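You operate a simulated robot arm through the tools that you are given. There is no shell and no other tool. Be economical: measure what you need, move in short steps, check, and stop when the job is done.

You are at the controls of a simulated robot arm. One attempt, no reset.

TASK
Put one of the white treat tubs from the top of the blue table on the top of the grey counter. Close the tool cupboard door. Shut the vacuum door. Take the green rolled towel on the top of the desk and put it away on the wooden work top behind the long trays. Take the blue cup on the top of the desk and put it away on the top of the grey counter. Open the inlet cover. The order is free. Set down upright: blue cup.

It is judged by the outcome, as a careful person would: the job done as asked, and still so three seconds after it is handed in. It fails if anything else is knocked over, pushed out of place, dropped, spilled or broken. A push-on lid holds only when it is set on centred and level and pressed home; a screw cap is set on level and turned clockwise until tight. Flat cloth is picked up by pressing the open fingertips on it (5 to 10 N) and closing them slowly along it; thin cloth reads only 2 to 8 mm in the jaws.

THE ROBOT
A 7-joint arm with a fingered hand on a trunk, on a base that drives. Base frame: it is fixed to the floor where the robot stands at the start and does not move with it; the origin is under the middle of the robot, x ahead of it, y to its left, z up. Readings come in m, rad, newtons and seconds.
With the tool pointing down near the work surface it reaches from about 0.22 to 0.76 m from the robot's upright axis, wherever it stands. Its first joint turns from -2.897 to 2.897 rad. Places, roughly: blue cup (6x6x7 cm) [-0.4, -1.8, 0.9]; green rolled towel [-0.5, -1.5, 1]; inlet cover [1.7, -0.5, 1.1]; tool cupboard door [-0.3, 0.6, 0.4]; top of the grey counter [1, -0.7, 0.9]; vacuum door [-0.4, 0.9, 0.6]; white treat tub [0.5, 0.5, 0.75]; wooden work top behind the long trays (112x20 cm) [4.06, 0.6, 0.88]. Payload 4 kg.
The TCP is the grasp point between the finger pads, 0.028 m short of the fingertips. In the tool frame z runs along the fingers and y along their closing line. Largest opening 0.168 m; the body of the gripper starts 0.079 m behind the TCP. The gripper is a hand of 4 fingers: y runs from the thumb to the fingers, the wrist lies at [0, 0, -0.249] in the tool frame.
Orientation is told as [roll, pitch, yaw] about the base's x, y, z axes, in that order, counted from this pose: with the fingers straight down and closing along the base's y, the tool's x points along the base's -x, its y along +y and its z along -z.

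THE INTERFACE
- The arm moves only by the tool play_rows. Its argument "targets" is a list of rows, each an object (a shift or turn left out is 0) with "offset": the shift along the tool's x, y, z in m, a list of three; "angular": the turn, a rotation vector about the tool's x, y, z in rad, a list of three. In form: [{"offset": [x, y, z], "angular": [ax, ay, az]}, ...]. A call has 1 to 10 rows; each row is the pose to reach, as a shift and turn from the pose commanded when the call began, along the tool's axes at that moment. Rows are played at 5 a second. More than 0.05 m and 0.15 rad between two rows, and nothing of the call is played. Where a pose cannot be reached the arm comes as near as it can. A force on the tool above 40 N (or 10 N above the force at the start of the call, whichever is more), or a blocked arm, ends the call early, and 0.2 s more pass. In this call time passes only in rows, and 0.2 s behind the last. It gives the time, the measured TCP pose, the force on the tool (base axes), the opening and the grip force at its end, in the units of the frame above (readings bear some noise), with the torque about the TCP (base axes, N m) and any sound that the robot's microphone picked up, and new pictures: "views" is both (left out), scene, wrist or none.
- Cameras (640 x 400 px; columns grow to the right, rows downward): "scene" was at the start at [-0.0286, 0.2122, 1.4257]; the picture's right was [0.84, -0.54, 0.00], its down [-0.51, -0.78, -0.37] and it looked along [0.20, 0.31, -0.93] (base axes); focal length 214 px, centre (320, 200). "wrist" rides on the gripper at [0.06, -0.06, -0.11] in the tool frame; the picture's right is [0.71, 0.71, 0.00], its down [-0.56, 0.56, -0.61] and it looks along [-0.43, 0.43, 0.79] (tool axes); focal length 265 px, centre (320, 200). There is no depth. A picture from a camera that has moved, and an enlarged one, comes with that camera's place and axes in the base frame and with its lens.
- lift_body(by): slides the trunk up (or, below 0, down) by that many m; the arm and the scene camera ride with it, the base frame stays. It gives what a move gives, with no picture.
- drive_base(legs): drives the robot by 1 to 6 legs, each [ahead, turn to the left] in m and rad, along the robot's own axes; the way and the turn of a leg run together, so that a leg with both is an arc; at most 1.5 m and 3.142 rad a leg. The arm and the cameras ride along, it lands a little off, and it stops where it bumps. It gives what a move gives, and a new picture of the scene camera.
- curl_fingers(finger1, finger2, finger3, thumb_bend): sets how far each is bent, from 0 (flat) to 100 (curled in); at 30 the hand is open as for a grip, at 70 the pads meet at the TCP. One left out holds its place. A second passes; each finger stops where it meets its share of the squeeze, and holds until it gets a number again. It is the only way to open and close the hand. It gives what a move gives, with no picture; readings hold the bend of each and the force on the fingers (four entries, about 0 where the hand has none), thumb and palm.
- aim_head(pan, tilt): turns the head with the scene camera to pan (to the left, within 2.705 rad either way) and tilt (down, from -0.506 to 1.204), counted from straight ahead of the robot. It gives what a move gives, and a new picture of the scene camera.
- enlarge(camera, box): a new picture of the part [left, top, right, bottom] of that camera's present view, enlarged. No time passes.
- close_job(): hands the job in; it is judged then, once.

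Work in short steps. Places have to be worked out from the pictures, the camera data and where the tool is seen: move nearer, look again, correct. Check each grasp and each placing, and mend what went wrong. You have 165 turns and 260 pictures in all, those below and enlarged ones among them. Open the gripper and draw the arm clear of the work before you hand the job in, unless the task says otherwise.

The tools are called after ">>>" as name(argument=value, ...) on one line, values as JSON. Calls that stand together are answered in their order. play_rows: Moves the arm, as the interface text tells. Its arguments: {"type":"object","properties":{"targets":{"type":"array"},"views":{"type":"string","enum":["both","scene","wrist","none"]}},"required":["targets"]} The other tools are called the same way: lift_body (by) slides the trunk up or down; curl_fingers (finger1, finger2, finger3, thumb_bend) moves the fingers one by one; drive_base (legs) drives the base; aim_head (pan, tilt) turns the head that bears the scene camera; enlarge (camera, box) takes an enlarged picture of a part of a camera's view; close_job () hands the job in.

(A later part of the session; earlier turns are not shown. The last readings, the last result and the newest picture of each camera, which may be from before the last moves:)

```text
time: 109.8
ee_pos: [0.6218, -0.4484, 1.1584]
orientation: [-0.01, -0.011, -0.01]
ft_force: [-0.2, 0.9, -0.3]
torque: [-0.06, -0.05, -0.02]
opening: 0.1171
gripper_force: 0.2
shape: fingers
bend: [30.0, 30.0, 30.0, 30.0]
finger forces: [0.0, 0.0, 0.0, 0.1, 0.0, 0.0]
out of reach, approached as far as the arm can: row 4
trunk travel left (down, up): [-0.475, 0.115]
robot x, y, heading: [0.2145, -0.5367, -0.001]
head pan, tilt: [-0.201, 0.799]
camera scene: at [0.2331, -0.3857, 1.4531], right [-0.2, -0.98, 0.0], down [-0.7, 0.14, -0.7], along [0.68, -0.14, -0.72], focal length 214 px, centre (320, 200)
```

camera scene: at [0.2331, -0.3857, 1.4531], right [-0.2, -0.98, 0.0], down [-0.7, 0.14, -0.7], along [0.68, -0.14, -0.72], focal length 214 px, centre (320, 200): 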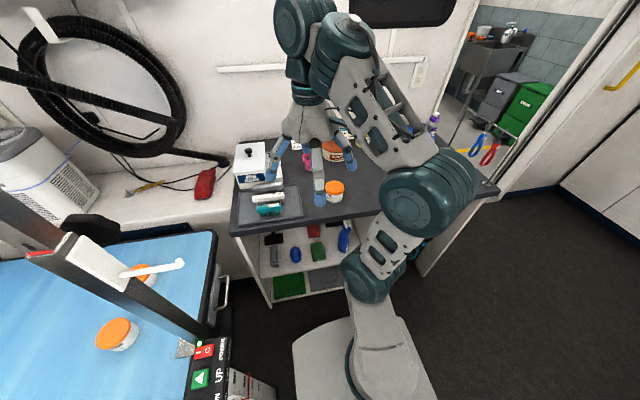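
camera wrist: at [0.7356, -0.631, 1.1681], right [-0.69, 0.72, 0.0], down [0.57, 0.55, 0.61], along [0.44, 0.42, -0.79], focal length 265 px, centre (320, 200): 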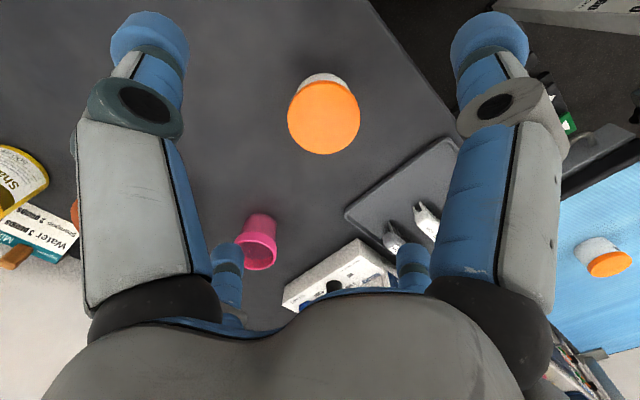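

Freed; tub still upright. Now back off and turn toward the desk, then look.

>>> drive_base(legs=[[-0.25, 0], [0, -1.2]])

>>> aim_head(pan=-0.3, tilt=0.6)

```text
time: 114.5
ee_pos: [0.197, -0.8817, 1.1595]
orientation: [-0.01, -0.01, -1.193]
ft_force: [0.2, -0.2, 0.2]
torque: [0.0, -0.02, 0.01]
opening: 0.1171
gripper_force: 0.0
shape: fingers
bend: [30.0, 30.0, 30.0, 30.0]
finger forces: [0.1, 0.1, 0.0, 0.0, 0.0, 0.0]
trunk travel left (down, up): [-0.475, 0.115]
robot x, y, heading: [-0.0322, -0.5313, -1.187]
head pan, tilt: [-0.201, 0.799]
camera scene: at [0.1079, -0.4956, 1.4532], right [-0.98, -0.19, 0.0], down [-0.13, 0.7, -0.7], along [0.13, -0.69, -0.72], focal length 214 px, centre (320, 200)
```

scene: 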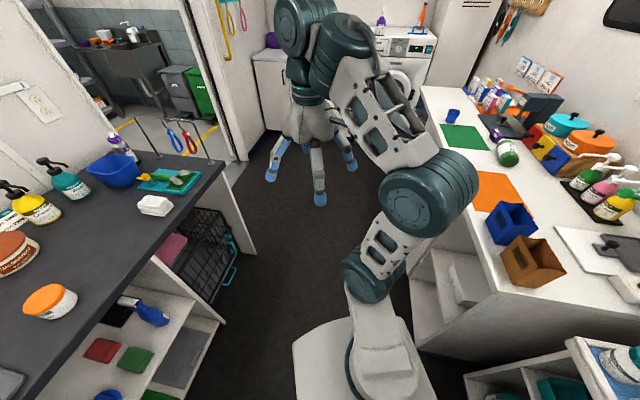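

```text
time: 115.2
ee_pos: [0.1976, -0.8808, 1.1588]
orientation: [-0.01, -0.011, -1.192]
ft_force: [0.1, 1.4, -0.5]
torque: [-0.02, -0.02, -0.01]
opening: 0.1174
gripper_force: 0.1
shape: fingers
bend: [30.0, 30.0, 30.0, 30.0]
finger forces: [0.0, 0.0, 0.1, 0.1, 0.1, 0.0]
trunk travel left (down, up): [-0.475, 0.115]
robot x, y, heading: [-0.0375, -0.5348, -1.187]
head pan, tilt: [-0.3, 0.6]
camera scene: at [0.1008, -0.5043, 1.47], right [-1.0, -0.09, 0.0], down [-0.05, 0.56, -0.82], along [0.07, -0.82, -0.57], focal length 214 px, centre (320, 200)
```

scene: 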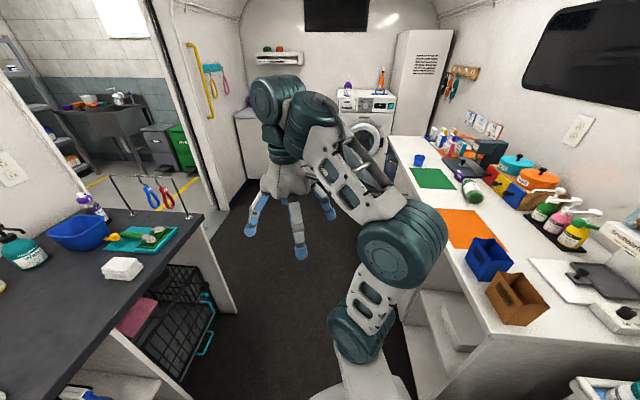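

Cup ≈(-0.42,-1.82), towel ≈(-0.6,-1.48) on the desk (front edge x≈-0.3). I drive down the aisle to ≈(0.14,-1.6) and turn to face the desk.

>>> drive_base(legs=[[0.6, 0], [0, -0.48], [0.55, 0]])

```text
time: 122.8
ee_pos: [0.1818, -2.0573, 1.1592]
orientation: [-0.011, -0.009, -1.678]
ft_force: [-0.5, -0.4, -0.5]
torque: [0.03, 0.01, 0.01]
opening: 0.1171
gripper_force: 0.0
shape: fingers
bend: [30.0, 30.0, 30.0, 30.0]
finger forces: [0.1, 0.0, 0.0, 0.0, 0.0, 0.0]
trunk travel left (down, up): [-0.475, 0.115]
robot x, y, heading: [0.1362, -1.6425, -1.668]
head pan, tilt: [-0.3, 0.6]
camera scene: at [0.2717, -1.6789, 1.4701], right [-0.92, 0.39, 0.0], down [0.22, 0.52, -0.83], along [-0.32, -0.76, -0.57], focal length 214 px, centre (320, 200)
```

scene: 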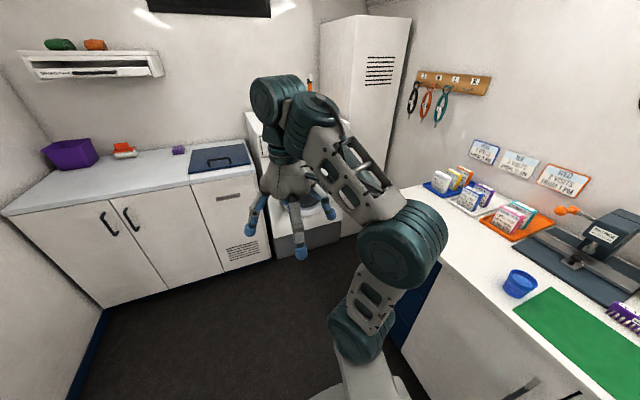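

Cup refined ≈(-0.43,-1.80). I turn right to face the desk.

>>> drive_base(legs=[[0, -1.47]])

>>> aim_head(pan=0.1, tilt=0.8)

```text
time: 126.8
ee_pos: [-0.2713, -1.7288, 1.1588]
orientation: [-0.011, -0.01, 3.133]
ft_force: [0.7, 0.4, 0.0]
torque: [-0.01, 0.0, -0.03]
opening: 0.117
gripper_force: 0.1
shape: fingers
bend: [30.0, 30.0, 30.0, 30.0]
finger forces: [0.1, 0.0, 0.0, 0.1, 0.0, 0.0]
trunk travel left (down, up): [-0.475, 0.115]
robot x, y, heading: [0.1342, -1.6425, -3.145]
head pan, tilt: [-0.3, 0.6]
camera scene: at [0.1135, -1.7778, 1.4701], right [0.29, 0.96, 0.0], down [0.54, -0.17, -0.83], along [-0.79, 0.24, -0.56], focal length 214 px, centre (320, 200)
```

scene: 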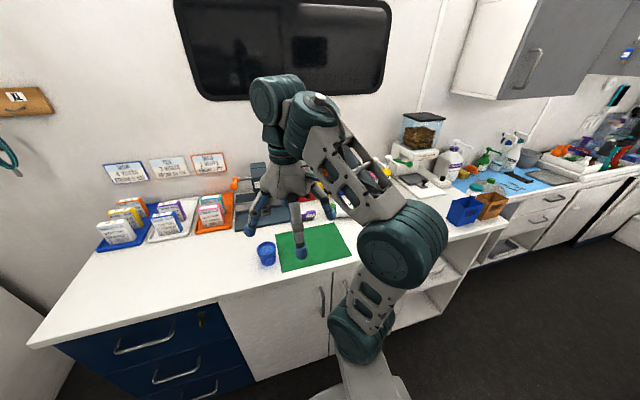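

```text
time: 127.7
ee_pos: [-0.2719, -1.7285, 1.1598]
orientation: [-0.01, -0.009, 3.136]
ft_force: [-0.4, -0.3, 0.2]
torque: [0.01, -0.01, 0.02]
opening: 0.1176
gripper_force: 0.0
shape: fingers
bend: [30.0, 30.0, 30.0, 30.0]
finger forces: [0.0, 0.1, 0.0, 0.0, 0.1, 0.0]
trunk travel left (down, up): [-0.475, 0.115]
robot x, y, heading: [0.1355, -1.6396, -3.137]
head pan, tilt: [0.099, 0.799]
camera scene: at [0.1177, -1.812, 1.4533], right [-0.1, 0.99, 0.0], down [0.71, 0.07, -0.7], along [-0.69, -0.07, -0.72], focal length 214 px, centre (320, 200)
```

scene: 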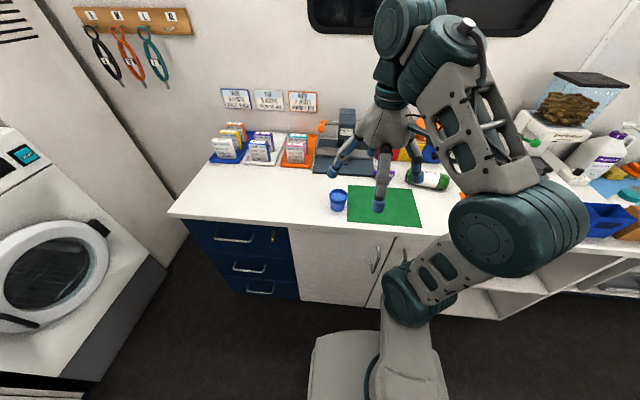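

Cup rim centre ≈(-0.425,-1.804), z≈0.93. I move over it and down to z≈1.0.

>>> play_rows(targets=[{"offset": [-0.04, 0.02, 0.01]}, {"offset": [-0.08, 0.04, 0.03]}, {"offset": [-0.12, 0.06, 0.05]}, {"offset": [-0.153, 0.0755, 0.075]}, {"offset": [-0.153, 0.0755, 0.115]}, {"offset": [-0.153, 0.0755, 0.15]}])

```text
time: 129.1
ee_pos: [-0.4273, -1.8014, 1.0079]
orientation: [-0.008, -0.01, 3.132]
ft_force: [0.7, 0.3, -0.2]
torque: [0.07, 0.05, -0.01]
opening: 0.117
gripper_force: 0.0
shape: fingers
bend: [30.0, 30.0, 30.0, 30.0]
finger forces: [0.0, 0.1, 0.1, 0.0, 0.0, 0.1]
trunk travel left (down, up): [-0.475, 0.115]
robot x, y, heading: [0.1363, -1.6394, -3.142]
head pan, tilt: [0.099, 0.799]
camera scene: at [0.1178, -1.8117, 1.4533], right [-0.1, 0.99, 0.0], down [0.71, 0.07, -0.7], along [-0.69, -0.07, -0.72], focal length 214 px, centre (320, 200)
camera wrist: at [-0.3648, -1.7422, 1.1182], right [0.7, -0.71, -0.01], down [-0.56, -0.56, 0.62], along [-0.45, -0.42, -0.79], focal length 265 px, centre (320, 200)
```

scene: 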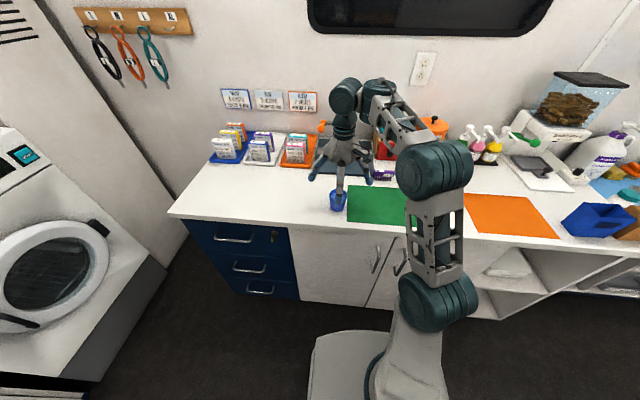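
wrist: 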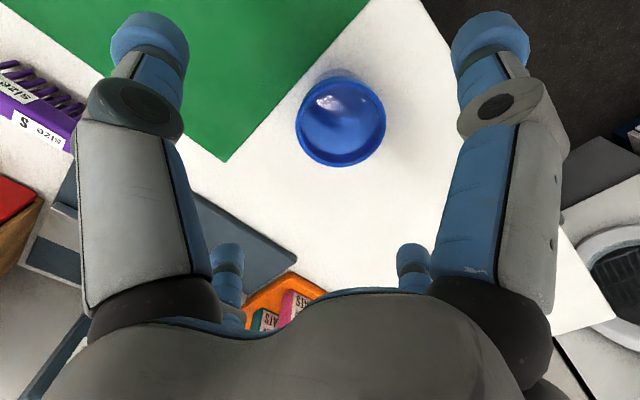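

Wrist view puts the rim centre at ≈(-0.409,-1.801). I correct 18 mm and descend to z≈0.915.

>>> play_rows(targets=[{"offset": [0.018, 0, 0.02]}, {"offset": [0.018, 0, 0.05]}, {"offset": [0.018, 0, 0.075]}, {"offset": [0.018, 0, 0.092]}], views="wrist")

>>> curl_fingers(finger1=46, finger2=46, finger3=46, thumb_bend=46)

>>> play_rows(targets=[{"offset": [0, 0, 0]}], views="wrist")

```text
time: 130.1
ee_pos: [-0.4094, -1.8007, 0.9169]
orientation: [-0.011, -0.01, 3.134]
ft_force: [-0.1, 0.1, 0.2]
torque: [-0.02, -0.04, -0.01]
opening: 0.1171
gripper_force: 0.1
shape: fingers
bend: [30.0, 30.0, 30.0, 30.0]
finger forces: [0.1, 0.1, 0.1, 0.1, 0.0, 0.1]
trunk travel left (down, up): [-0.475, 0.115]
robot x, y, heading: [0.1383, -1.6461, -3.135]
head pan, tilt: [0.099, 0.799]
camera wrist: at [-0.3476, -1.7412, 1.0266], right [0.7, -0.71, -0.01], down [-0.56, -0.56, 0.61], along [-0.45, -0.42, -0.79], focal length 265 px, centre (320, 200)
```

wrist: 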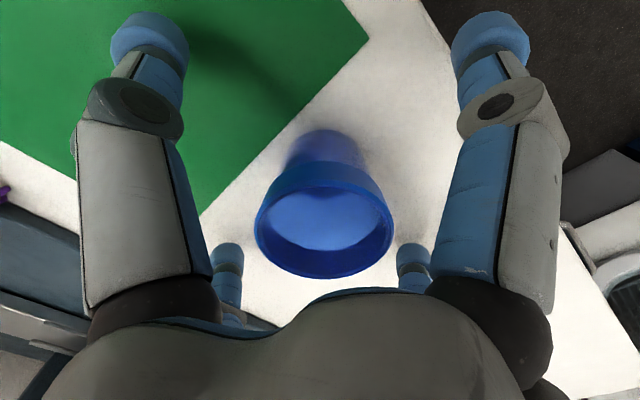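

```text
time: 131.1
ee_pos: [-0.41, -1.8001, 0.9171]
orientation: [-0.01, -0.011, 3.136]
ft_force: [0.0, -1.2, 2.2]
torque: [-0.07, -0.07, 0.0]
opening: 0.0703
gripper_force: 0.7
shape: fingers
bend: [45.0, 46.0, 46.0, 46.0]
finger forces: [0.7, 0.9, 0.0, 0.0, 0.0, 0.0]
trunk travel left (down, up): [-0.475, 0.115]
robot x, y, heading: [0.1358, -1.6412, -3.139]
head pan, tilt: [0.099, 0.799]
```

```text
time: 131.5
ee_pos: [-0.409, -1.8007, 0.9175]
orientation: [-0.01, -0.01, 3.134]
ft_force: [0.9, -0.2, 1.3]
torque: [-0.08, -0.05, -0.01]
opening: 0.0702
gripper_force: 0.6
shape: fingers
bend: [45.0, 46.0, 46.0, 46.0]
finger forces: [0.6, 1.0, 0.1, 0.0, 0.2, 0.0]
trunk travel left (down, up): [-0.475, 0.115]
robot x, y, heading: [0.1367, -1.6446, -3.139]
head pan, tilt: [0.099, 0.799]
camera wrist: at [-0.3476, -1.7414, 1.0268], right [0.7, -0.71, -0.01], down [-0.56, -0.56, 0.61], along [-0.45, -0.42, -0.79], focal length 265 px, centre (320, 200)
```

wrist: 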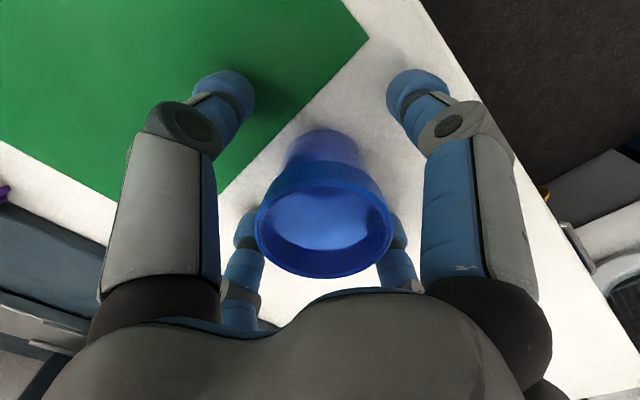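

Tips just graze the desk; I raise 7 mm and close further in stages.

>>> play_rows(targets=[{"offset": [0, 0, -0.007]}], views="none")

>>> curl_fingers(finger1=51, finger2=51, finger3=51, thumb_bend=51)

>>> curl_fingers(finger1=56, finger2=56, finger3=56, thumb_bend=56)

>>> play_rows(targets=[{"offset": [0, 0, 0]}], views="wrist")

```text
time: 131.9
ee_pos: [-0.4097, -1.8007, 0.9238]
orientation: [-0.012, -0.01, 3.135]
ft_force: [-1.4, 0.0, -0.2]
torque: [0.03, 0.02, -0.04]
opening: 0.0699
gripper_force: 0.0
shape: fingers
bend: [46.0, 46.0, 46.0, 46.0]
finger forces: [0.0, 0.0, 0.0, 0.0, 0.0, 0.0]
trunk travel left (down, up): [-0.475, 0.115]
robot x, y, heading: [0.1388, -1.6454, -3.14]
head pan, tilt: [0.099, 0.799]
```

```text
time: 132.9
ee_pos: [-0.41, -1.8003, 0.9232]
orientation: [-0.011, -0.009, 3.134]
ft_force: [-1.2, 0.7, -0.3]
torque: [-0.01, 0.04, 0.0]
opening: 0.0545
gripper_force: 0.1
shape: fingers
bend: [51.0, 51.0, 51.0, 51.0]
finger forces: [0.0, 0.0, 0.0, 0.0, 0.0, 0.0]
trunk travel left (down, up): [-0.475, 0.115]
robot x, y, heading: [0.1366, -1.6425, -3.144]
head pan, tilt: [0.099, 0.799]
```

```text
time: 133.9
ee_pos: [-0.4096, -1.8003, 0.924]
orientation: [-0.011, -0.011, 3.135]
ft_force: [0.7, 0.2, 1.4]
torque: [0.01, 0.01, -0.01]
opening: 0.0396
gripper_force: 0.1
shape: fingers
bend: [56.0, 56.0, 56.0, 56.0]
finger forces: [0.0, 0.0, 0.0, 0.0, 0.0, 0.1]
trunk travel left (down, up): [-0.475, 0.115]
robot x, y, heading: [0.1372, -1.6431, -3.139]
head pan, tilt: [0.099, 0.799]
```

```text
time: 134.3
ee_pos: [-0.4088, -1.8009, 0.9237]
orientation: [-0.011, -0.011, 3.136]
ft_force: [-0.6, -0.6, 0.2]
torque: [-0.01, 0.02, -0.03]
opening: 0.0392
gripper_force: 0.0
shape: fingers
bend: [56.0, 56.0, 56.0, 56.0]
finger forces: [0.0, 0.2, 0.0, 0.0, 0.1, 0.0]
trunk travel left (down, up): [-0.475, 0.115]
robot x, y, heading: [0.1349, -1.642, -3.143]
head pan, tilt: [0.099, 0.799]
camera wrist: at [-0.3477, -1.7417, 1.034], right [0.7, -0.71, -0.01], down [-0.56, -0.56, 0.61], along [-0.45, -0.42, -0.79], focal length 265 px, centre (320, 200)
```

wrist: 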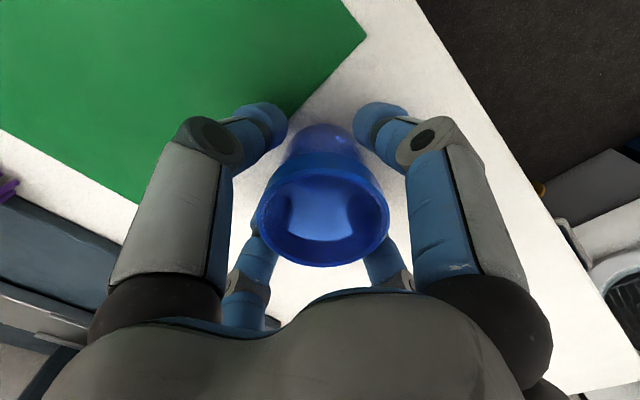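

Almost touching; close on until all grip.

>>> curl_fingers(finger1=60, finger2=60, finger3=60, thumb_bend=60)

>>> curl_fingers(finger1=66, finger2=66, finger3=66, thumb_bend=66)

>>> play_rows(targets=[{"offset": [0, 0, -0.015]}, {"offset": [0, 0, -0.03]}], views="wrist")

```text
time: 135.3
ee_pos: [-0.4106, -1.8005, 0.9235]
orientation: [-0.009, -0.009, 3.136]
ft_force: [0.0, 0.0, 0.0]
torque: [0.0, 0.02, 0.02]
opening: 0.0333
gripper_force: 4.9
shape: fingers
bend: [58.0, 57.0, 58.0, 58.0]
finger forces: [1.9, 2.6, 1.9, 0.0, 3.2, 0.0]
trunk travel left (down, up): [-0.475, 0.115]
robot x, y, heading: [0.1378, -1.6448, -3.138]
head pan, tilt: [0.099, 0.799]
```

```text
time: 136.3
ee_pos: [-0.4086, -1.8008, 0.9247]
orientation: [-0.01, -0.011, 3.134]
ft_force: [0.9, 0.5, 0.5]
torque: [0.02, 0.04, 0.01]
opening: 0.031
gripper_force: 15.1
shape: fingers
bend: [58.0, 57.0, 58.0, 59.0]
finger forces: [6.1, 6.9, 6.5, 0.0, 11.7, 0.1]
trunk travel left (down, up): [-0.475, 0.115]
robot x, y, heading: [0.1342, -1.6408, -3.144]
head pan, tilt: [0.099, 0.799]
```

```text
time: 136.9
ee_pos: [-0.4093, -1.8026, 0.9548]
orientation: [-0.01, -0.009, 3.135]
ft_force: [0.2, -0.3, 0.2]
torque: [0.0, 0.01, 0.0]
opening: 0.0312
gripper_force: 15.4
shape: fingers
bend: [58.0, 57.0, 58.0, 59.0]
finger forces: [6.1, 7.0, 6.6, 0.0, 11.7, 0.1]
trunk travel left (down, up): [-0.475, 0.115]
robot x, y, heading: [0.1383, -1.6451, -3.137]
head pan, tilt: [0.099, 0.799]
camera wrist: at [-0.3478, -1.7432, 1.0639], right [0.7, -0.71, -0.01], down [-0.56, -0.56, 0.61], along [-0.44, -0.42, -0.79], focal length 265 px, centre (320, 200)
```

wrist: 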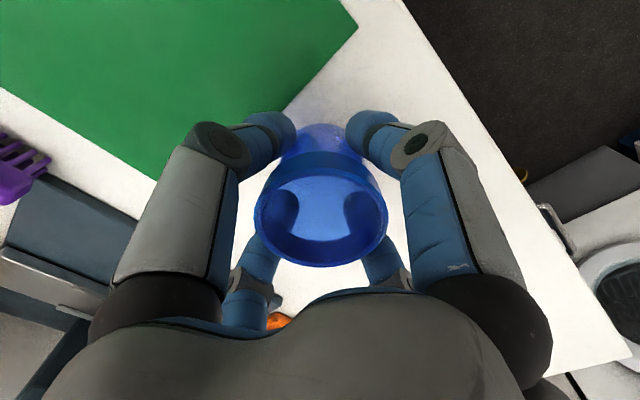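

Cup is held. I lift it, draw it back in front of the robot.

>>> play_rows(targets=[{"offset": [0, 0, -0.045]}, {"offset": [0, 0, -0.09]}, {"offset": [0.03, -0.015, -0.12]}, {"offset": [0.065, -0.03, -0.145]}, {"offset": [0.1, -0.05, -0.165]}, {"offset": [0.135, -0.07, -0.185]}], views="none")

>>> drive_base(legs=[[0, -1.57], [0.7, 0]])

```text
time: 138.3
ee_pos: [-0.27, -1.7353, 1.1389]
orientation: [-0.009, -0.011, 3.135]
ft_force: [0.5, 0.6, -0.3]
torque: [-0.02, 0.0, 0.03]
opening: 0.0304
gripper_force: 15.7
shape: fingers
bend: [59.0, 57.0, 58.0, 59.0]
finger forces: [5.7, 7.6, 6.6, 0.0, 11.5, 0.0]
trunk travel left (down, up): [-0.475, 0.115]
robot x, y, heading: [0.1343, -1.6429, -3.14]
head pan, tilt: [0.099, 0.799]
```

```text
time: 145.8
ee_pos: [-0.0013, -0.5411, 1.1389]
orientation: [-0.01, -0.01, 1.601]
ft_force: [-0.2, 0.5, -0.1]
torque: [0.04, -0.01, -0.04]
opening: 0.0302
gripper_force: 14.8
shape: fingers
bend: [59.0, 57.0, 58.0, 59.0]
finger forces: [5.5, 7.5, 6.6, 0.0, 11.3, 0.0]
trunk travel left (down, up): [-0.475, 0.115]
robot x, y, heading: [0.1072, -0.9452, 1.612]
head pan, tilt: [0.099, 0.799]
camera scene: at [-0.0635, -0.9277, 1.4532], right [0.99, 0.14, 0.0], down [0.1, -0.71, -0.7], along [-0.1, 0.69, -0.72], focal length 214 px, centre (320, 200)
```

scene: 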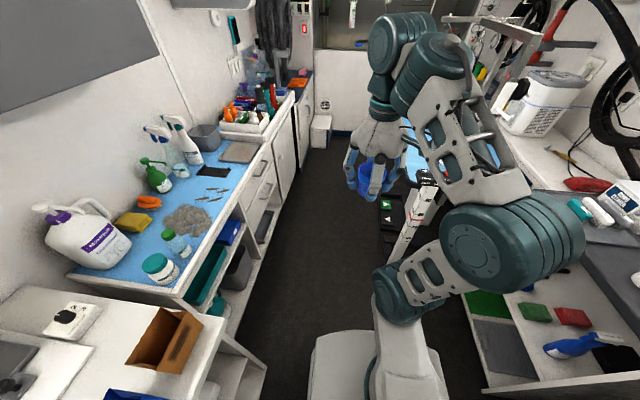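

Cup held. I turn right to face the counter and edge forward.

>>> drive_base(legs=[[0, -1.61], [0.08, 0]])

```text
time: 150.8
ee_pos: [0.5925, -0.8496, 1.1392]
orientation: [-0.01, -0.009, -0.005]
ft_force: [0.3, 0.4, -0.8]
torque: [-0.01, -0.03, 0.04]
opening: 0.0296
gripper_force: 15.2
shape: fingers
bend: [59.0, 57.0, 58.0, 59.0]
finger forces: [5.4, 7.3, 6.6, 0.0, 11.2, 0.1]
trunk travel left (down, up): [-0.475, 0.115]
robot x, y, heading: [0.187, -0.944, 0.004]
head pan, tilt: [0.099, 0.799]
camera scene: at [0.2077, -0.7697, 1.4532], right [0.1, -0.99, 0.0], down [-0.71, -0.08, -0.7], along [0.69, 0.07, -0.72], focal length 214 px, centre (320, 200)
```

scene: 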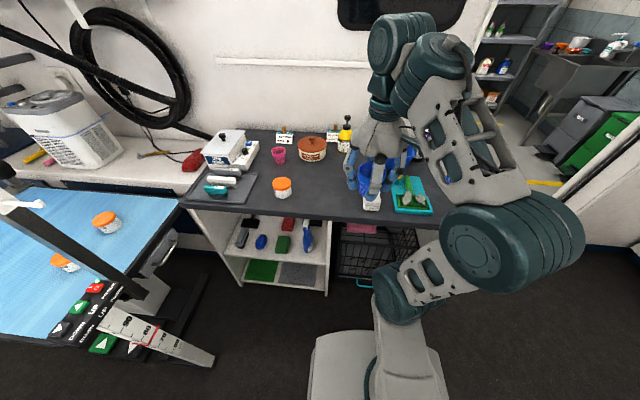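

Target for the cup: ≈(0.80,−0.735), between tub and white cloths. I move over it and down to z≈0.93.

>>> play_rows(targets=[{"offset": [-0.04, 0.023, 0.0]}, {"offset": [-0.08, 0.046, 0.0]}, {"offset": [-0.12, 0.069, 0.02]}, {"offset": [-0.16, 0.092, 0.04]}, {"offset": [-0.2, 0.115, 0.06]}, {"offset": [-0.207, 0.115, 0.1]}, {"offset": [-0.207, 0.115, 0.14]}, {"offset": [-0.207, 0.115, 0.18]}, {"offset": [-0.207, 0.115, 0.205]}])

```text
refused: row 3 steps farther than a row can; nothing moved
```

>>> play_rows(targets=[{"offset": [-0.04, 0.023, 0.0]}, {"offset": [-0.08, 0.046, 0.0]}, {"offset": [-0.12, 0.069, 0.01]}, {"offset": [-0.16, 0.092, 0.025]}, {"offset": [-0.2, 0.115, 0.04]}, {"offset": [-0.207, 0.115, 0.085]}, {"offset": [-0.207, 0.115, 0.13]}, {"offset": [-0.207, 0.115, 0.17]}, {"offset": [-0.207, 0.115, 0.205]}])

```text
time: 152.8
ee_pos: [0.8037, -0.7361, 0.9337]
orientation: [-0.014, -0.01, -0.006]
ft_force: [0.1, 1.3, -0.3]
torque: [-0.06, 0.02, -0.01]
opening: 0.0289
gripper_force: 14.8
shape: fingers
bend: [59.0, 57.0, 58.0, 60.0]
finger forces: [5.1, 7.5, 6.7, 0.0, 10.8, 0.0]
trunk travel left (down, up): [-0.475, 0.115]
robot x, y, heading: [0.1894, -0.9405, 0.004]
head pan, tilt: [0.099, 0.799]
camera scene: at [0.2066, -0.767, 1.453], right [0.1, -0.99, 0.0], down [-0.71, -0.07, -0.7], along [0.69, 0.07, -0.72], focal length 214 px, centre (320, 200)
camera wrist: at [0.7415, -0.7953, 1.0435], right [-0.7, 0.71, -0.02], down [0.55, 0.56, 0.61], along [0.44, 0.42, -0.79], focal length 265 px, centre (320, 200)
```

scene: 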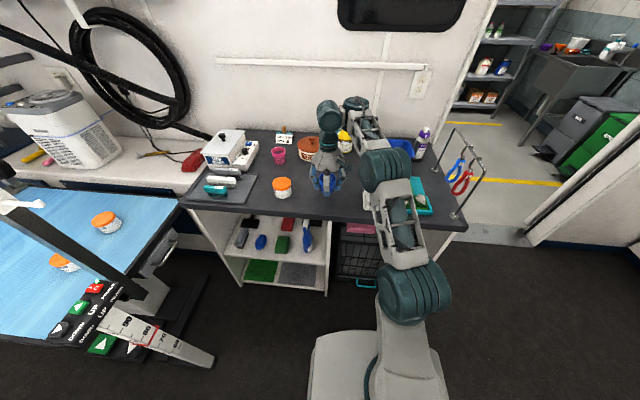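
wrist: 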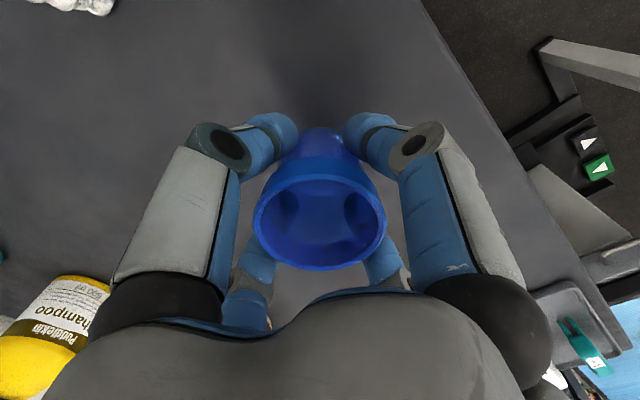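

Good place. Lower in small steps toward contact (~0.90).

>>> play_rows(targets=[{"offset": [0, 0, 0.008]}, {"offset": [0, 0, 0.016]}, {"offset": [0, 0, 0.024]}, {"offset": [0, 0, 0.028]}], views="none")

>>> play_rows(targets=[{"offset": [0, 0, 0.002]}, {"offset": [0, 0, 0.004]}, {"offset": [0, 0, 0.006]}], views="none")

>>> enlarge(camera="scene", box=[250, 120, 410, 220])

```text
time: 153.8
ee_pos: [0.8029, -0.7366, 0.9063]
orientation: [-0.01, -0.011, 0.0]
ft_force: [0.6, 1.2, -0.4]
torque: [0.02, -0.02, 0.01]
opening: 0.029
gripper_force: 14.9
shape: fingers
bend: [59.0, 57.0, 58.0, 60.0]
finger forces: [5.2, 7.6, 6.9, 0.0, 10.8, 0.0]
trunk travel left (down, up): [-0.475, 0.115]
robot x, y, heading: [0.1865, -0.9427, 0.007]
head pan, tilt: [0.099, 0.799]
```

```text
time: 154.6
ee_pos: [0.8029, -0.7372, 0.9018]
orientation: [-0.01, -0.012, -0.004]
ft_force: [0.4, 0.3, 5.3]
torque: [0.02, -0.02, 0.0]
opening: 0.0286
gripper_force: 15.7
shape: fingers
bend: [59.0, 57.0, 58.0, 60.0]
finger forces: [5.4, 7.7, 6.9, 0.0, 10.9, 0.0]
trunk travel left (down, up): [-0.475, 0.115]
robot x, y, heading: [0.1847, -0.941, 0.003]
head pan, tilt: [0.099, 0.799]
```

```text
4.00 times, centred on (330, 170) of scene
camera zoom: at [0.2068, -0.7699, 1.4534], right [0.1, -0.99, 0.0], down [-0.71, -0.08, -0.7], along [0.69, 0.07, -0.72], focal length 858 px, centre (280, 320)
```

zoom: 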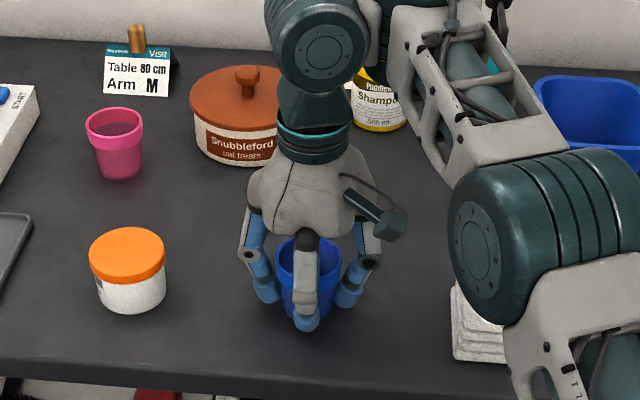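

Cup bottom rests on the counter (5 N). Open gently, then fully, then rise.

>>> curl_fingers(finger1=53, finger2=52, finger3=53, thumb_bend=53)

>>> curl_fingers(finger1=44, finger2=44, finger3=44, thumb_bend=44)

>>> play_rows(targets=[{"offset": [0, 0, -0.01]}, {"offset": [0, 0, -0.02]}], views="wrist")

```text
time: 155.6
ee_pos: [0.8017, -0.7378, 0.8998]
orientation: [-0.011, -0.01, -0.003]
ft_force: [0.3, 0.0, -0.5]
torque: [-0.01, -0.02, -0.01]
opening: 0.0479
gripper_force: 0.0
shape: fingers
bend: [53.0, 52.0, 53.0, 53.0]
finger forces: [0.1, 0.0, 0.0, 0.0, 0.0, 0.0]
trunk travel left (down, up): [-0.475, 0.115]
robot x, y, heading: [0.1883, -0.943, 0.003]
head pan, tilt: [0.099, 0.799]
```

```text
time: 156.6
ee_pos: [0.8022, -0.7374, 0.9022]
orientation: [-0.01, -0.01, -0.003]
ft_force: [-0.3, -0.6, 0.3]
torque: [0.0, -0.02, -0.01]
opening: 0.0752
gripper_force: 0.2
shape: fingers
bend: [44.0, 44.0, 44.0, 44.0]
finger forces: [0.0, 0.0, 0.0, 0.0, 0.0, 0.1]
trunk travel left (down, up): [-0.475, 0.115]
robot x, y, heading: [0.1892, -0.9436, 0.005]
head pan, tilt: [0.099, 0.799]
```

```text
time: 157.2
ee_pos: [0.8029, -0.7369, 0.9213]
orientation: [-0.009, -0.011, -0.004]
ft_force: [0.5, -0.9, -0.6]
torque: [0.01, -0.02, -0.04]
opening: 0.0751
gripper_force: 0.0
shape: fingers
bend: [44.0, 44.0, 44.0, 44.0]
finger forces: [0.0, 0.0, 0.0, 0.1, 0.1, 0.1]
trunk travel left (down, up): [-0.475, 0.115]
robot x, y, heading: [0.1859, -0.9401, 0.007]
head pan, tilt: [0.099, 0.799]
camera wrist: at [0.7412, -0.7954, 1.0308], right [-0.7, 0.71, -0.01], down [0.55, 0.56, 0.61], along [0.44, 0.42, -0.79], focal length 265 px, centre (320, 200)
```

wrist: 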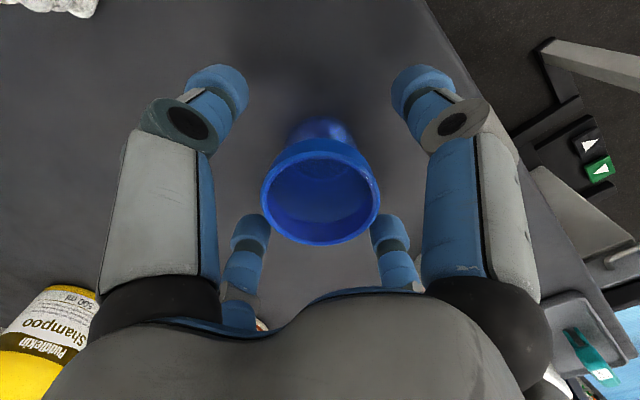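

Cup stands upright, free. I open fully, rise, and draw back along the way I came.

>>> curl_fingers(finger1=32, finger2=32, finger3=32, thumb_bend=32)

>>> play_rows(targets=[{"offset": [0, 0, -0.045]}, {"offset": [0, 0, -0.09]}, {"offset": [0, 0, -0.13]}, {"offset": [0.02, -0.01, -0.165]}, {"offset": [0.055, -0.03, -0.19]}, {"offset": [0.095, -0.05, -0.205]}, {"offset": [0.135, -0.07, -0.215]}, {"offset": [0.175, -0.09, -0.22]}, {"offset": [0.21, -0.11, -0.22]}], views="scene")

```text
time: 158.2
ee_pos: [0.8028, -0.7377, 0.9217]
orientation: [-0.011, -0.01, -0.002]
ft_force: [-0.2, -0.1, 0.1]
torque: [0.02, 0.0, -0.02]
opening: 0.1111
gripper_force: 0.1
shape: fingers
bend: [32.0, 32.0, 32.0, 32.0]
finger forces: [0.1, 0.0, 0.1, 0.0, 0.0, 0.1]
trunk travel left (down, up): [-0.475, 0.115]
robot x, y, heading: [0.187, -0.942, -0.0]
head pan, tilt: [0.099, 0.799]
```

```text
time: 160.2
ee_pos: [0.5903, -0.8427, 1.1395]
orientation: [-0.011, -0.01, -0.003]
ft_force: [0.3, 0.6, -0.1]
torque: [0.02, 0.0, 0.0]
opening: 0.1112
gripper_force: 0.0
shape: fingers
bend: [32.0, 32.0, 32.0, 32.0]
finger forces: [0.0, 0.0, 0.0, 0.0, 0.0, 0.0]
trunk travel left (down, up): [-0.475, 0.115]
robot x, y, heading: [0.1852, -0.943, 0.005]
head pan, tilt: [0.099, 0.799]
camera scene: at [0.207, -0.77, 1.4533], right [0.1, -0.99, 0.0], down [-0.71, -0.07, -0.7], along [0.69, 0.07, -0.72], focal length 214 px, centre (320, 200)
```

scene: 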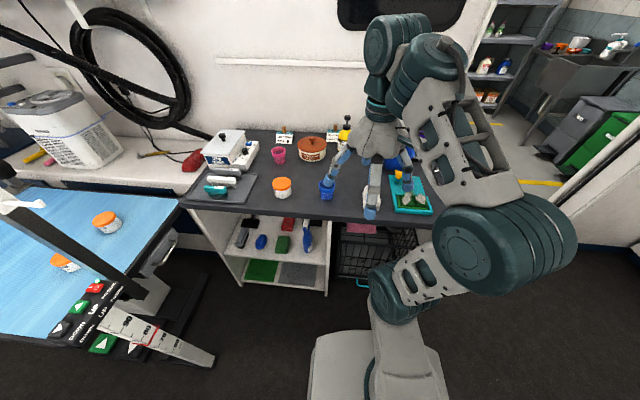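

Cup stands well. Now to the desk for the towel.

>>> drive_base(legs=[[0, -1.65], [0.58, 0], [0, -1.5]])

>>> aim_head(pan=0.0, tilt=0.8)

```text
time: 171.2
ee_pos: [-0.2644, -1.6098, 1.138]
orientation: [-0.009, -0.01, 3.11]
ft_force: [0.5, 0.3, -0.2]
torque: [-0.02, 0.01, -0.01]
opening: 0.1112
gripper_force: 0.0
shape: fingers
bend: [32.0, 32.0, 32.0, 32.0]
finger forces: [0.1, 0.0, 0.1, 0.0, 0.0, 0.1]
trunk travel left (down, up): [-0.475, 0.115]
robot x, y, heading: [0.1438, -1.5241, 3.122]
head pan, tilt: [0.099, 0.799]
camera scene: at [0.1198, -1.6892, 1.4532], right [-0.08, 1.0, 0.0], down [0.71, 0.06, -0.7], along [-0.7, -0.05, -0.72], focal length 214 px, centre (320, 200)
```

scene: 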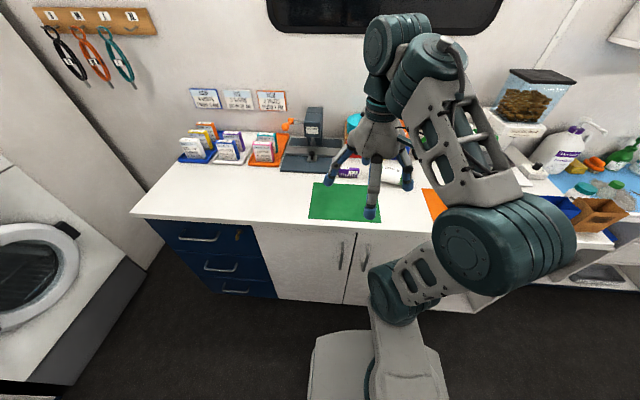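

```text
time: 171.8
ee_pos: [-0.2644, -1.6102, 1.1388]
orientation: [-0.01, -0.01, 3.111]
ft_force: [0.8, 0.8, 0.3]
torque: [-0.03, 0.02, -0.01]
opening: 0.1112
gripper_force: 0.1
shape: fingers
bend: [32.0, 32.0, 32.0, 32.0]
finger forces: [0.0, 0.0, 0.0, 0.1, 0.1, 0.0]
trunk travel left (down, up): [-0.475, 0.115]
robot x, y, heading: [0.1472, -1.5183, 3.119]
head pan, tilt: [0.0, 0.799]
camera scene: at [0.1196, -1.6814, 1.4532], right [0.02, 1.0, 0.0], down [0.72, -0.02, -0.7], along [-0.7, 0.02, -0.72], focal length 214 px, centre (320, 200)
```

scene: 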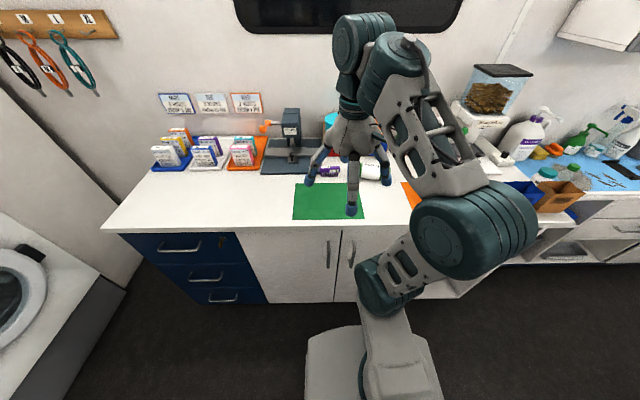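

The hand hides the towel. I edge 8 cm forward and bring the wrist camera over the area.

>>> drive_base(legs=[[0.08, 0]])

>>> play_rows(targets=[{"offset": [-0.03, -0.03, 0]}, {"offset": [-0.06, -0.06, 0]}, {"offset": [-0.09, -0.09, 0]}, {"offset": [-0.12, -0.12, 0]}, {"offset": [-0.15, -0.14, 0]}, {"offset": [-0.18, -0.14, 0]}])

```text
time: 172.9
ee_pos: [-0.346, -1.6078, 1.1384]
orientation: [-0.01, -0.009, 3.109]
ft_force: [-0.3, 1.1, -0.1]
torque: [0.03, -0.04, -0.05]
opening: 0.1111
gripper_force: 0.0
shape: fingers
bend: [32.0, 32.0, 32.0, 32.0]
finger forces: [0.1, 0.2, 0.0, 0.0, 0.0, 0.1]
trunk travel left (down, up): [-0.475, 0.115]
robot x, y, heading: [0.0591, -1.5199, 3.118]
head pan, tilt: [0.0, 0.799]
camera scene: at [0.0374, -1.6795, 1.4532], right [0.02, 1.0, 0.0], down [0.72, -0.02, -0.7], along [-0.7, 0.02, -0.72], focal length 214 px, centre (320, 200)
```

scene: 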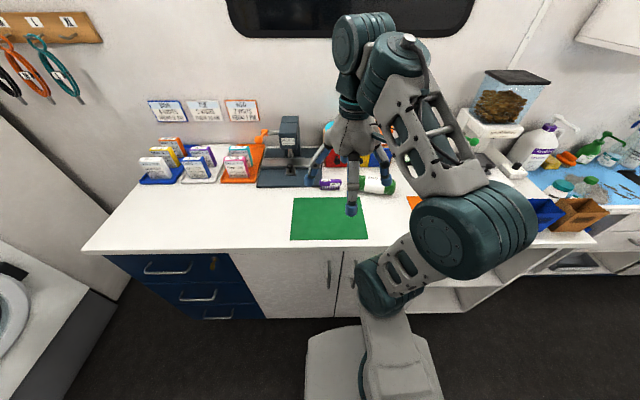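

```text
time: 174.3
ee_pos: [-0.5145, -1.4645, 1.14]
orientation: [-0.012, -0.009, 3.112]
ft_force: [-0.1, 0.1, 0.1]
torque: [0.01, 0.01, -0.04]
opening: 0.1111
gripper_force: 0.1
shape: fingers
bend: [32.0, 32.0, 32.0, 32.0]
finger forces: [0.0, 0.0, 0.1, 0.1, 0.0, 0.0]
out of reach, approached as far as the arm can: row 6
trunk travel left (down, up): [-0.475, 0.115]
robot x, y, heading: [0.059, -1.5148, 3.121]
head pan, tilt: [0.0, 0.799]
camera scene: at [0.0381, -1.6812, 1.453], right [0.02, 1.0, 0.0], down [0.72, -0.01, -0.7], along [-0.7, 0.02, -0.72], focal length 214 px, centre (320, 200)
camera wrist: at [-0.4517, -1.4074, 1.2507], right [0.69, -0.73, -0.02], down [-0.57, -0.55, 0.61], along [-0.46, -0.41, -0.79], focal length 265 px, centre (320, 200)
```

scene: 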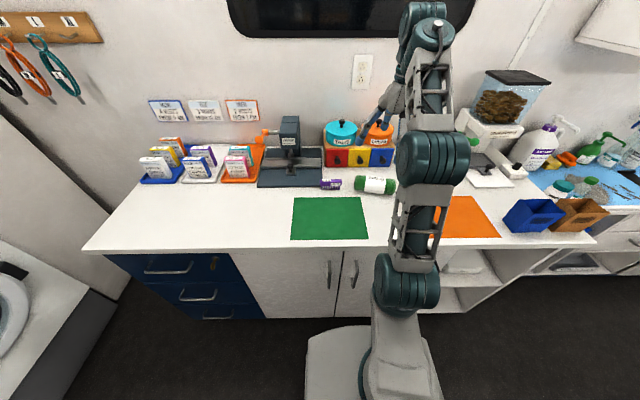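
wrist: 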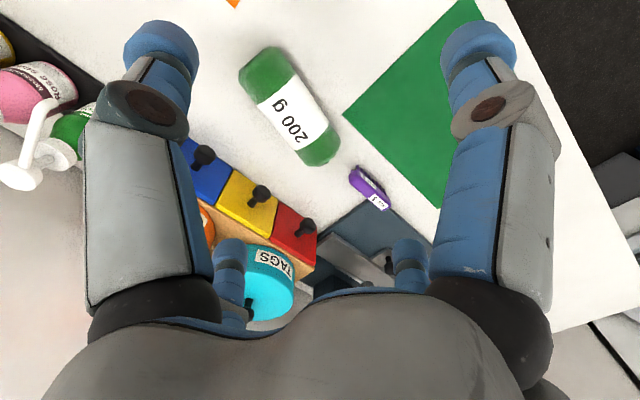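

Towel: centre ≈(-0.572,-1.457), axis ~17° off y, ≈14×6.5 cm. I turn the hand so the four fingers straddle it diagonally, open wider and come to z≈1.02.

>>> curl_fingers(finger1=18, finger2=18, finger3=18, thumb_bend=18)

>>> play_rows(targets=[{"offset": [-0.02, -0.002, 0.02], "angular": [0, 0, -0.13]}, {"offset": [-0.04, -0.004, 0.05], "angular": [0, 0, -0.26]}, {"offset": [-0.0577, -0.0057, 0.085], "angular": [0, 0, -0.4]}, {"offset": [-0.0577, -0.0057, 0.12], "angular": [0, 0, -0.53]}])

```text
time: 175.3
ee_pos: [-0.5143, -1.463, 1.141]
orientation: [-0.01, -0.013, 3.111]
ft_force: [-0.9, 1.0, -0.4]
torque: [0.03, 0.0, 0.01]
opening: 0.1387
gripper_force: 0.0
shape: fingers
bend: [18.0, 18.0, 18.0, 18.0]
finger forces: [0.0, 0.1, 0.1, 0.1, 0.0, 0.0]
trunk travel left (down, up): [-0.475, 0.115]
robot x, y, heading: [0.0602, -1.5164, 3.116]
head pan, tilt: [0.0, 0.799]
```

```text
time: 176.3
ee_pos: [-0.575, -1.4516, 1.0205]
orientation: [-0.015, -0.003, -2.64]
ft_force: [-0.7, 1.0, -0.6]
torque: [0.02, 0.01, 0.02]
opening: 0.139
gripper_force: 0.1
shape: fingers
bend: [18.0, 18.0, 18.0, 18.0]
finger forces: [0.0, 0.0, 0.1, 0.1, 0.1, 0.0]
trunk travel left (down, up): [-0.475, 0.115]
robot x, y, heading: [0.0638, -1.5197, 3.116]
head pan, tilt: [0.0, 0.799]
camera scene: at [0.0376, -1.6789, 1.4533], right [0.02, 1.0, 0.0], down [0.72, -0.02, -0.7], along [-0.7, 0.02, -0.72], focal length 214 px, centre (320, 200)
camera wrist: at [-0.5487, -1.372, 1.1318], right [0.96, -0.28, -0.01], down [-0.22, -0.76, 0.61], along [-0.18, -0.58, -0.79], focal length 265 px, centre (320, 200)
```

scene: 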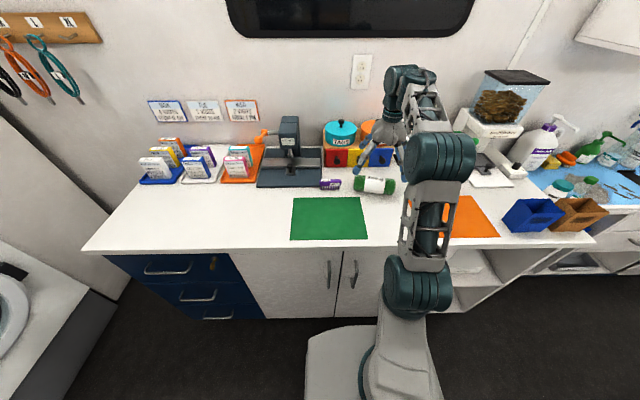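
wrist: 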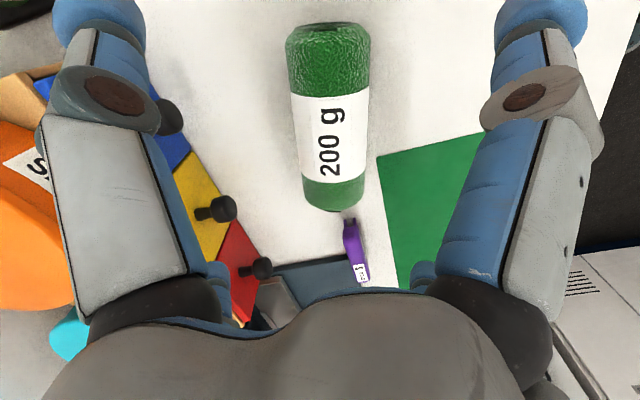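

Aligned along the towel. Small correction and descend to z≈0.928.

>>> play_rows(targets=[{"offset": [0, 0.014, 0.02]}, {"offset": [0, 0.014, 0.05]}, {"offset": [0, 0.014, 0.075]}, {"offset": [0, 0.014, 0.092]}])

```text
time: 177.3
ee_pos: [-0.5683, -1.4635, 0.9298]
orientation: [-0.015, -0.003, -2.642]
ft_force: [-0.2, 0.3, 0.5]
torque: [-0.01, 0.01, -0.02]
opening: 0.1389
gripper_force: 0.1
shape: fingers
bend: [18.0, 18.0, 18.0, 18.0]
finger forces: [0.1, 0.0, 0.0, 0.0, 0.0, 0.0]
trunk travel left (down, up): [-0.475, 0.115]
robot x, y, heading: [0.0602, -1.5169, 3.123]
head pan, tilt: [0.0, 0.799]
camera scene: at [0.0378, -1.6793, 1.4533], right [0.02, 1.0, 0.0], down [0.72, -0.02, -0.7], along [-0.7, 0.02, -0.72], focal length 214 px, centre (320, 200)
camera wrist: at [-0.5425, -1.3833, 1.0409], right [0.96, -0.28, -0.01], down [-0.22, -0.76, 0.61], along [-0.18, -0.58, -0.79], focal length 265 px, centre (320, 200)
```

scene: 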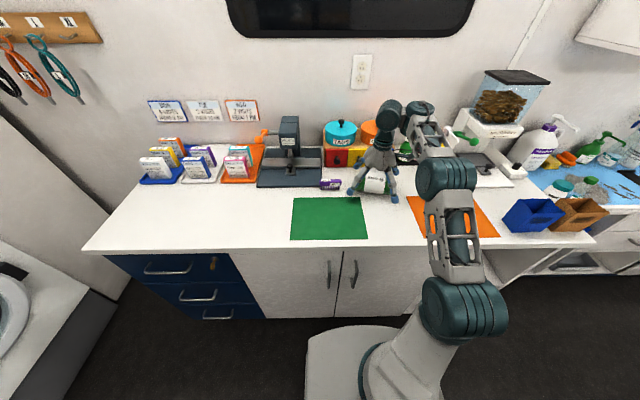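
wrist: 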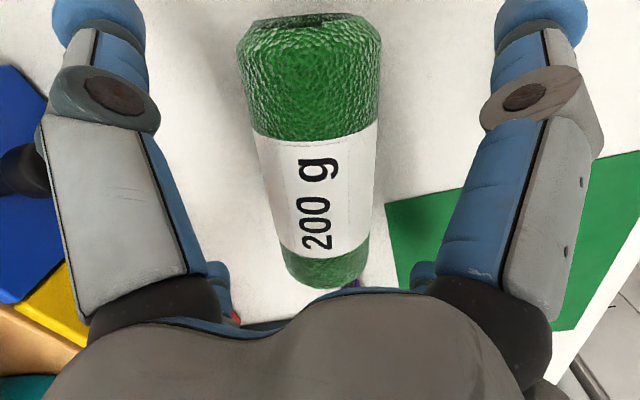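

Straddled well. Close in stages.

>>> curl_fingers(finger1=38, finger2=38, finger3=38, thumb_bend=38)

>>> curl_fingers(finger1=44, finger2=44, finger3=44, thumb_bend=44)

>>> play_rows(targets=[{"offset": [0, 0, 0]}], views="wrist")

```text
time: 178.3
ee_pos: [-0.5667, -1.4652, 0.9293]
orientation: [-0.014, -0.002, -2.643]
ft_force: [0.1, 0.8, -1.0]
torque: [0.03, -0.01, 0.01]
opening: 0.0944
gripper_force: 0.1
shape: fingers
bend: [38.0, 38.0, 38.0, 38.0]
finger forces: [0.0, 0.0, 0.1, 0.1, 0.1, 0.0]
trunk travel left (down, up): [-0.475, 0.115]
robot x, y, heading: [0.06, -1.5222, 3.112]
head pan, tilt: [0.0, 0.799]
```

```text
time: 179.3
ee_pos: [-0.5674, -1.4627, 0.9312]
orientation: [-0.014, -0.003, -2.643]
ft_force: [-0.7, -0.9, 0.7]
torque: [0.02, 0.0, 0.0]
opening: 0.0762
gripper_force: 0.0
shape: fingers
bend: [44.0, 44.0, 44.0, 44.0]
finger forces: [0.0, 0.0, 0.1, 0.0, 0.1, 0.1]
trunk travel left (down, up): [-0.475, 0.115]
robot x, y, heading: [0.066, -1.5164, 3.113]
head pan, tilt: [0.0, 0.799]
```

```text
time: 179.7
ee_pos: [-0.5673, -1.4648, 0.9306]
orientation: [-0.015, -0.004, -2.642]
ft_force: [0.2, -0.9, 0.1]
torque: [0.02, -0.01, -0.01]
opening: 0.0761
gripper_force: 0.0
shape: fingers
bend: [44.0, 44.0, 44.0, 44.0]
finger forces: [0.0, 0.0, 0.1, 0.0, 0.0, 0.0]
trunk travel left (down, up): [-0.475, 0.115]
robot x, y, heading: [0.0633, -1.5188, 3.12]
head pan, tilt: [0.0, 0.799]
camera wrist: at [-0.5427, -1.3831, 1.0413], right [0.96, -0.28, -0.01], down [-0.22, -0.76, 0.61], along [-0.18, -0.58, -0.79], focal length 265 px, centre (320, 200)
```

wrist: 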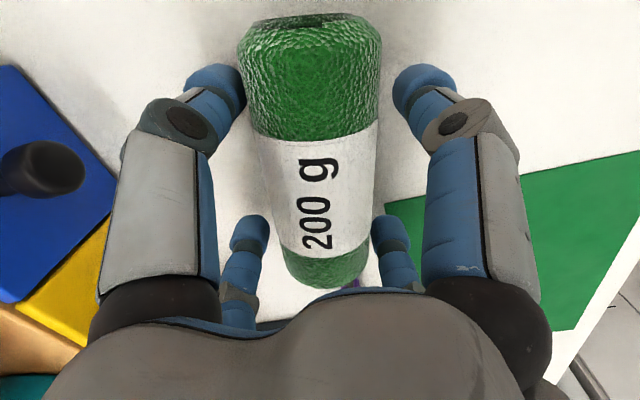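

>>> curl_fingers(finger1=49, finger2=49, finger3=49, thumb_bend=49)

>>> curl_fingers(finger1=54, finger2=54, finger3=54, thumb_bend=54)

>>> play_rows(targets=[{"offset": [0, 0, 0]}], views="wrist")

```text
time: 180.7
ee_pos: [-0.5675, -1.4633, 0.9304]
orientation: [-0.013, -0.004, -2.642]
ft_force: [-0.4, 0.6, 0.4]
torque: [-0.01, 0.02, -0.03]
opening: 0.0628
gripper_force: 1.4
shape: fingers
bend: [48.0, 48.0, 48.0, 48.0]
finger forces: [1.0, 0.9, 0.5, 0.1, 1.2, 0.0]
trunk travel left (down, up): [-0.475, 0.115]
robot x, y, heading: [0.0615, -1.5207, 3.123]
head pan, tilt: [0.0, 0.799]
```

```text
time: 181.7
ee_pos: [-0.5674, -1.4636, 0.9301]
orientation: [-0.015, -0.003, -2.643]
ft_force: [-0.3, 0.2, -0.1]
torque: [0.0, -0.04, -0.06]
opening: 0.0601
gripper_force: 10.8
shape: fingers
bend: [49.0, 49.0, 49.0, 49.0]
finger forces: [6.0, 5.2, 4.0, 0.0, 7.1, 0.1]
trunk travel left (down, up): [-0.475, 0.115]
robot x, y, heading: [0.0595, -1.5193, 3.122]
head pan, tilt: [0.0, 0.799]
```

```text
time: 182.1
ee_pos: [-0.5693, -1.4644, 0.9302]
orientation: [-0.015, -0.003, -2.643]
ft_force: [0.4, -0.1, 0.3]
torque: [0.02, -0.02, 0.01]
opening: 0.06
gripper_force: 10.7
shape: fingers
bend: [49.0, 49.0, 49.0, 49.0]
finger forces: [5.9, 5.3, 4.1, 0.0, 7.1, 0.1]
trunk travel left (down, up): [-0.475, 0.115]
robot x, y, heading: [0.0657, -1.5246, 3.115]
head pan, tilt: [0.0, 0.799]
camera wrist: at [-0.5427, -1.3831, 1.0412], right [0.96, -0.28, -0.01], down [-0.22, -0.76, 0.61], along [-0.18, -0.58, -0.79], focal length 265 px, centre (320, 200)
```

wrist: 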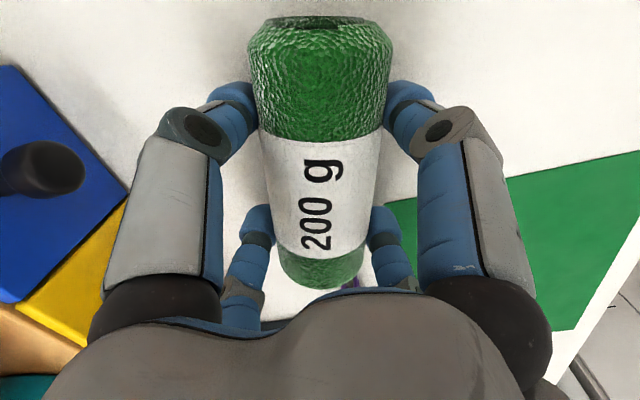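

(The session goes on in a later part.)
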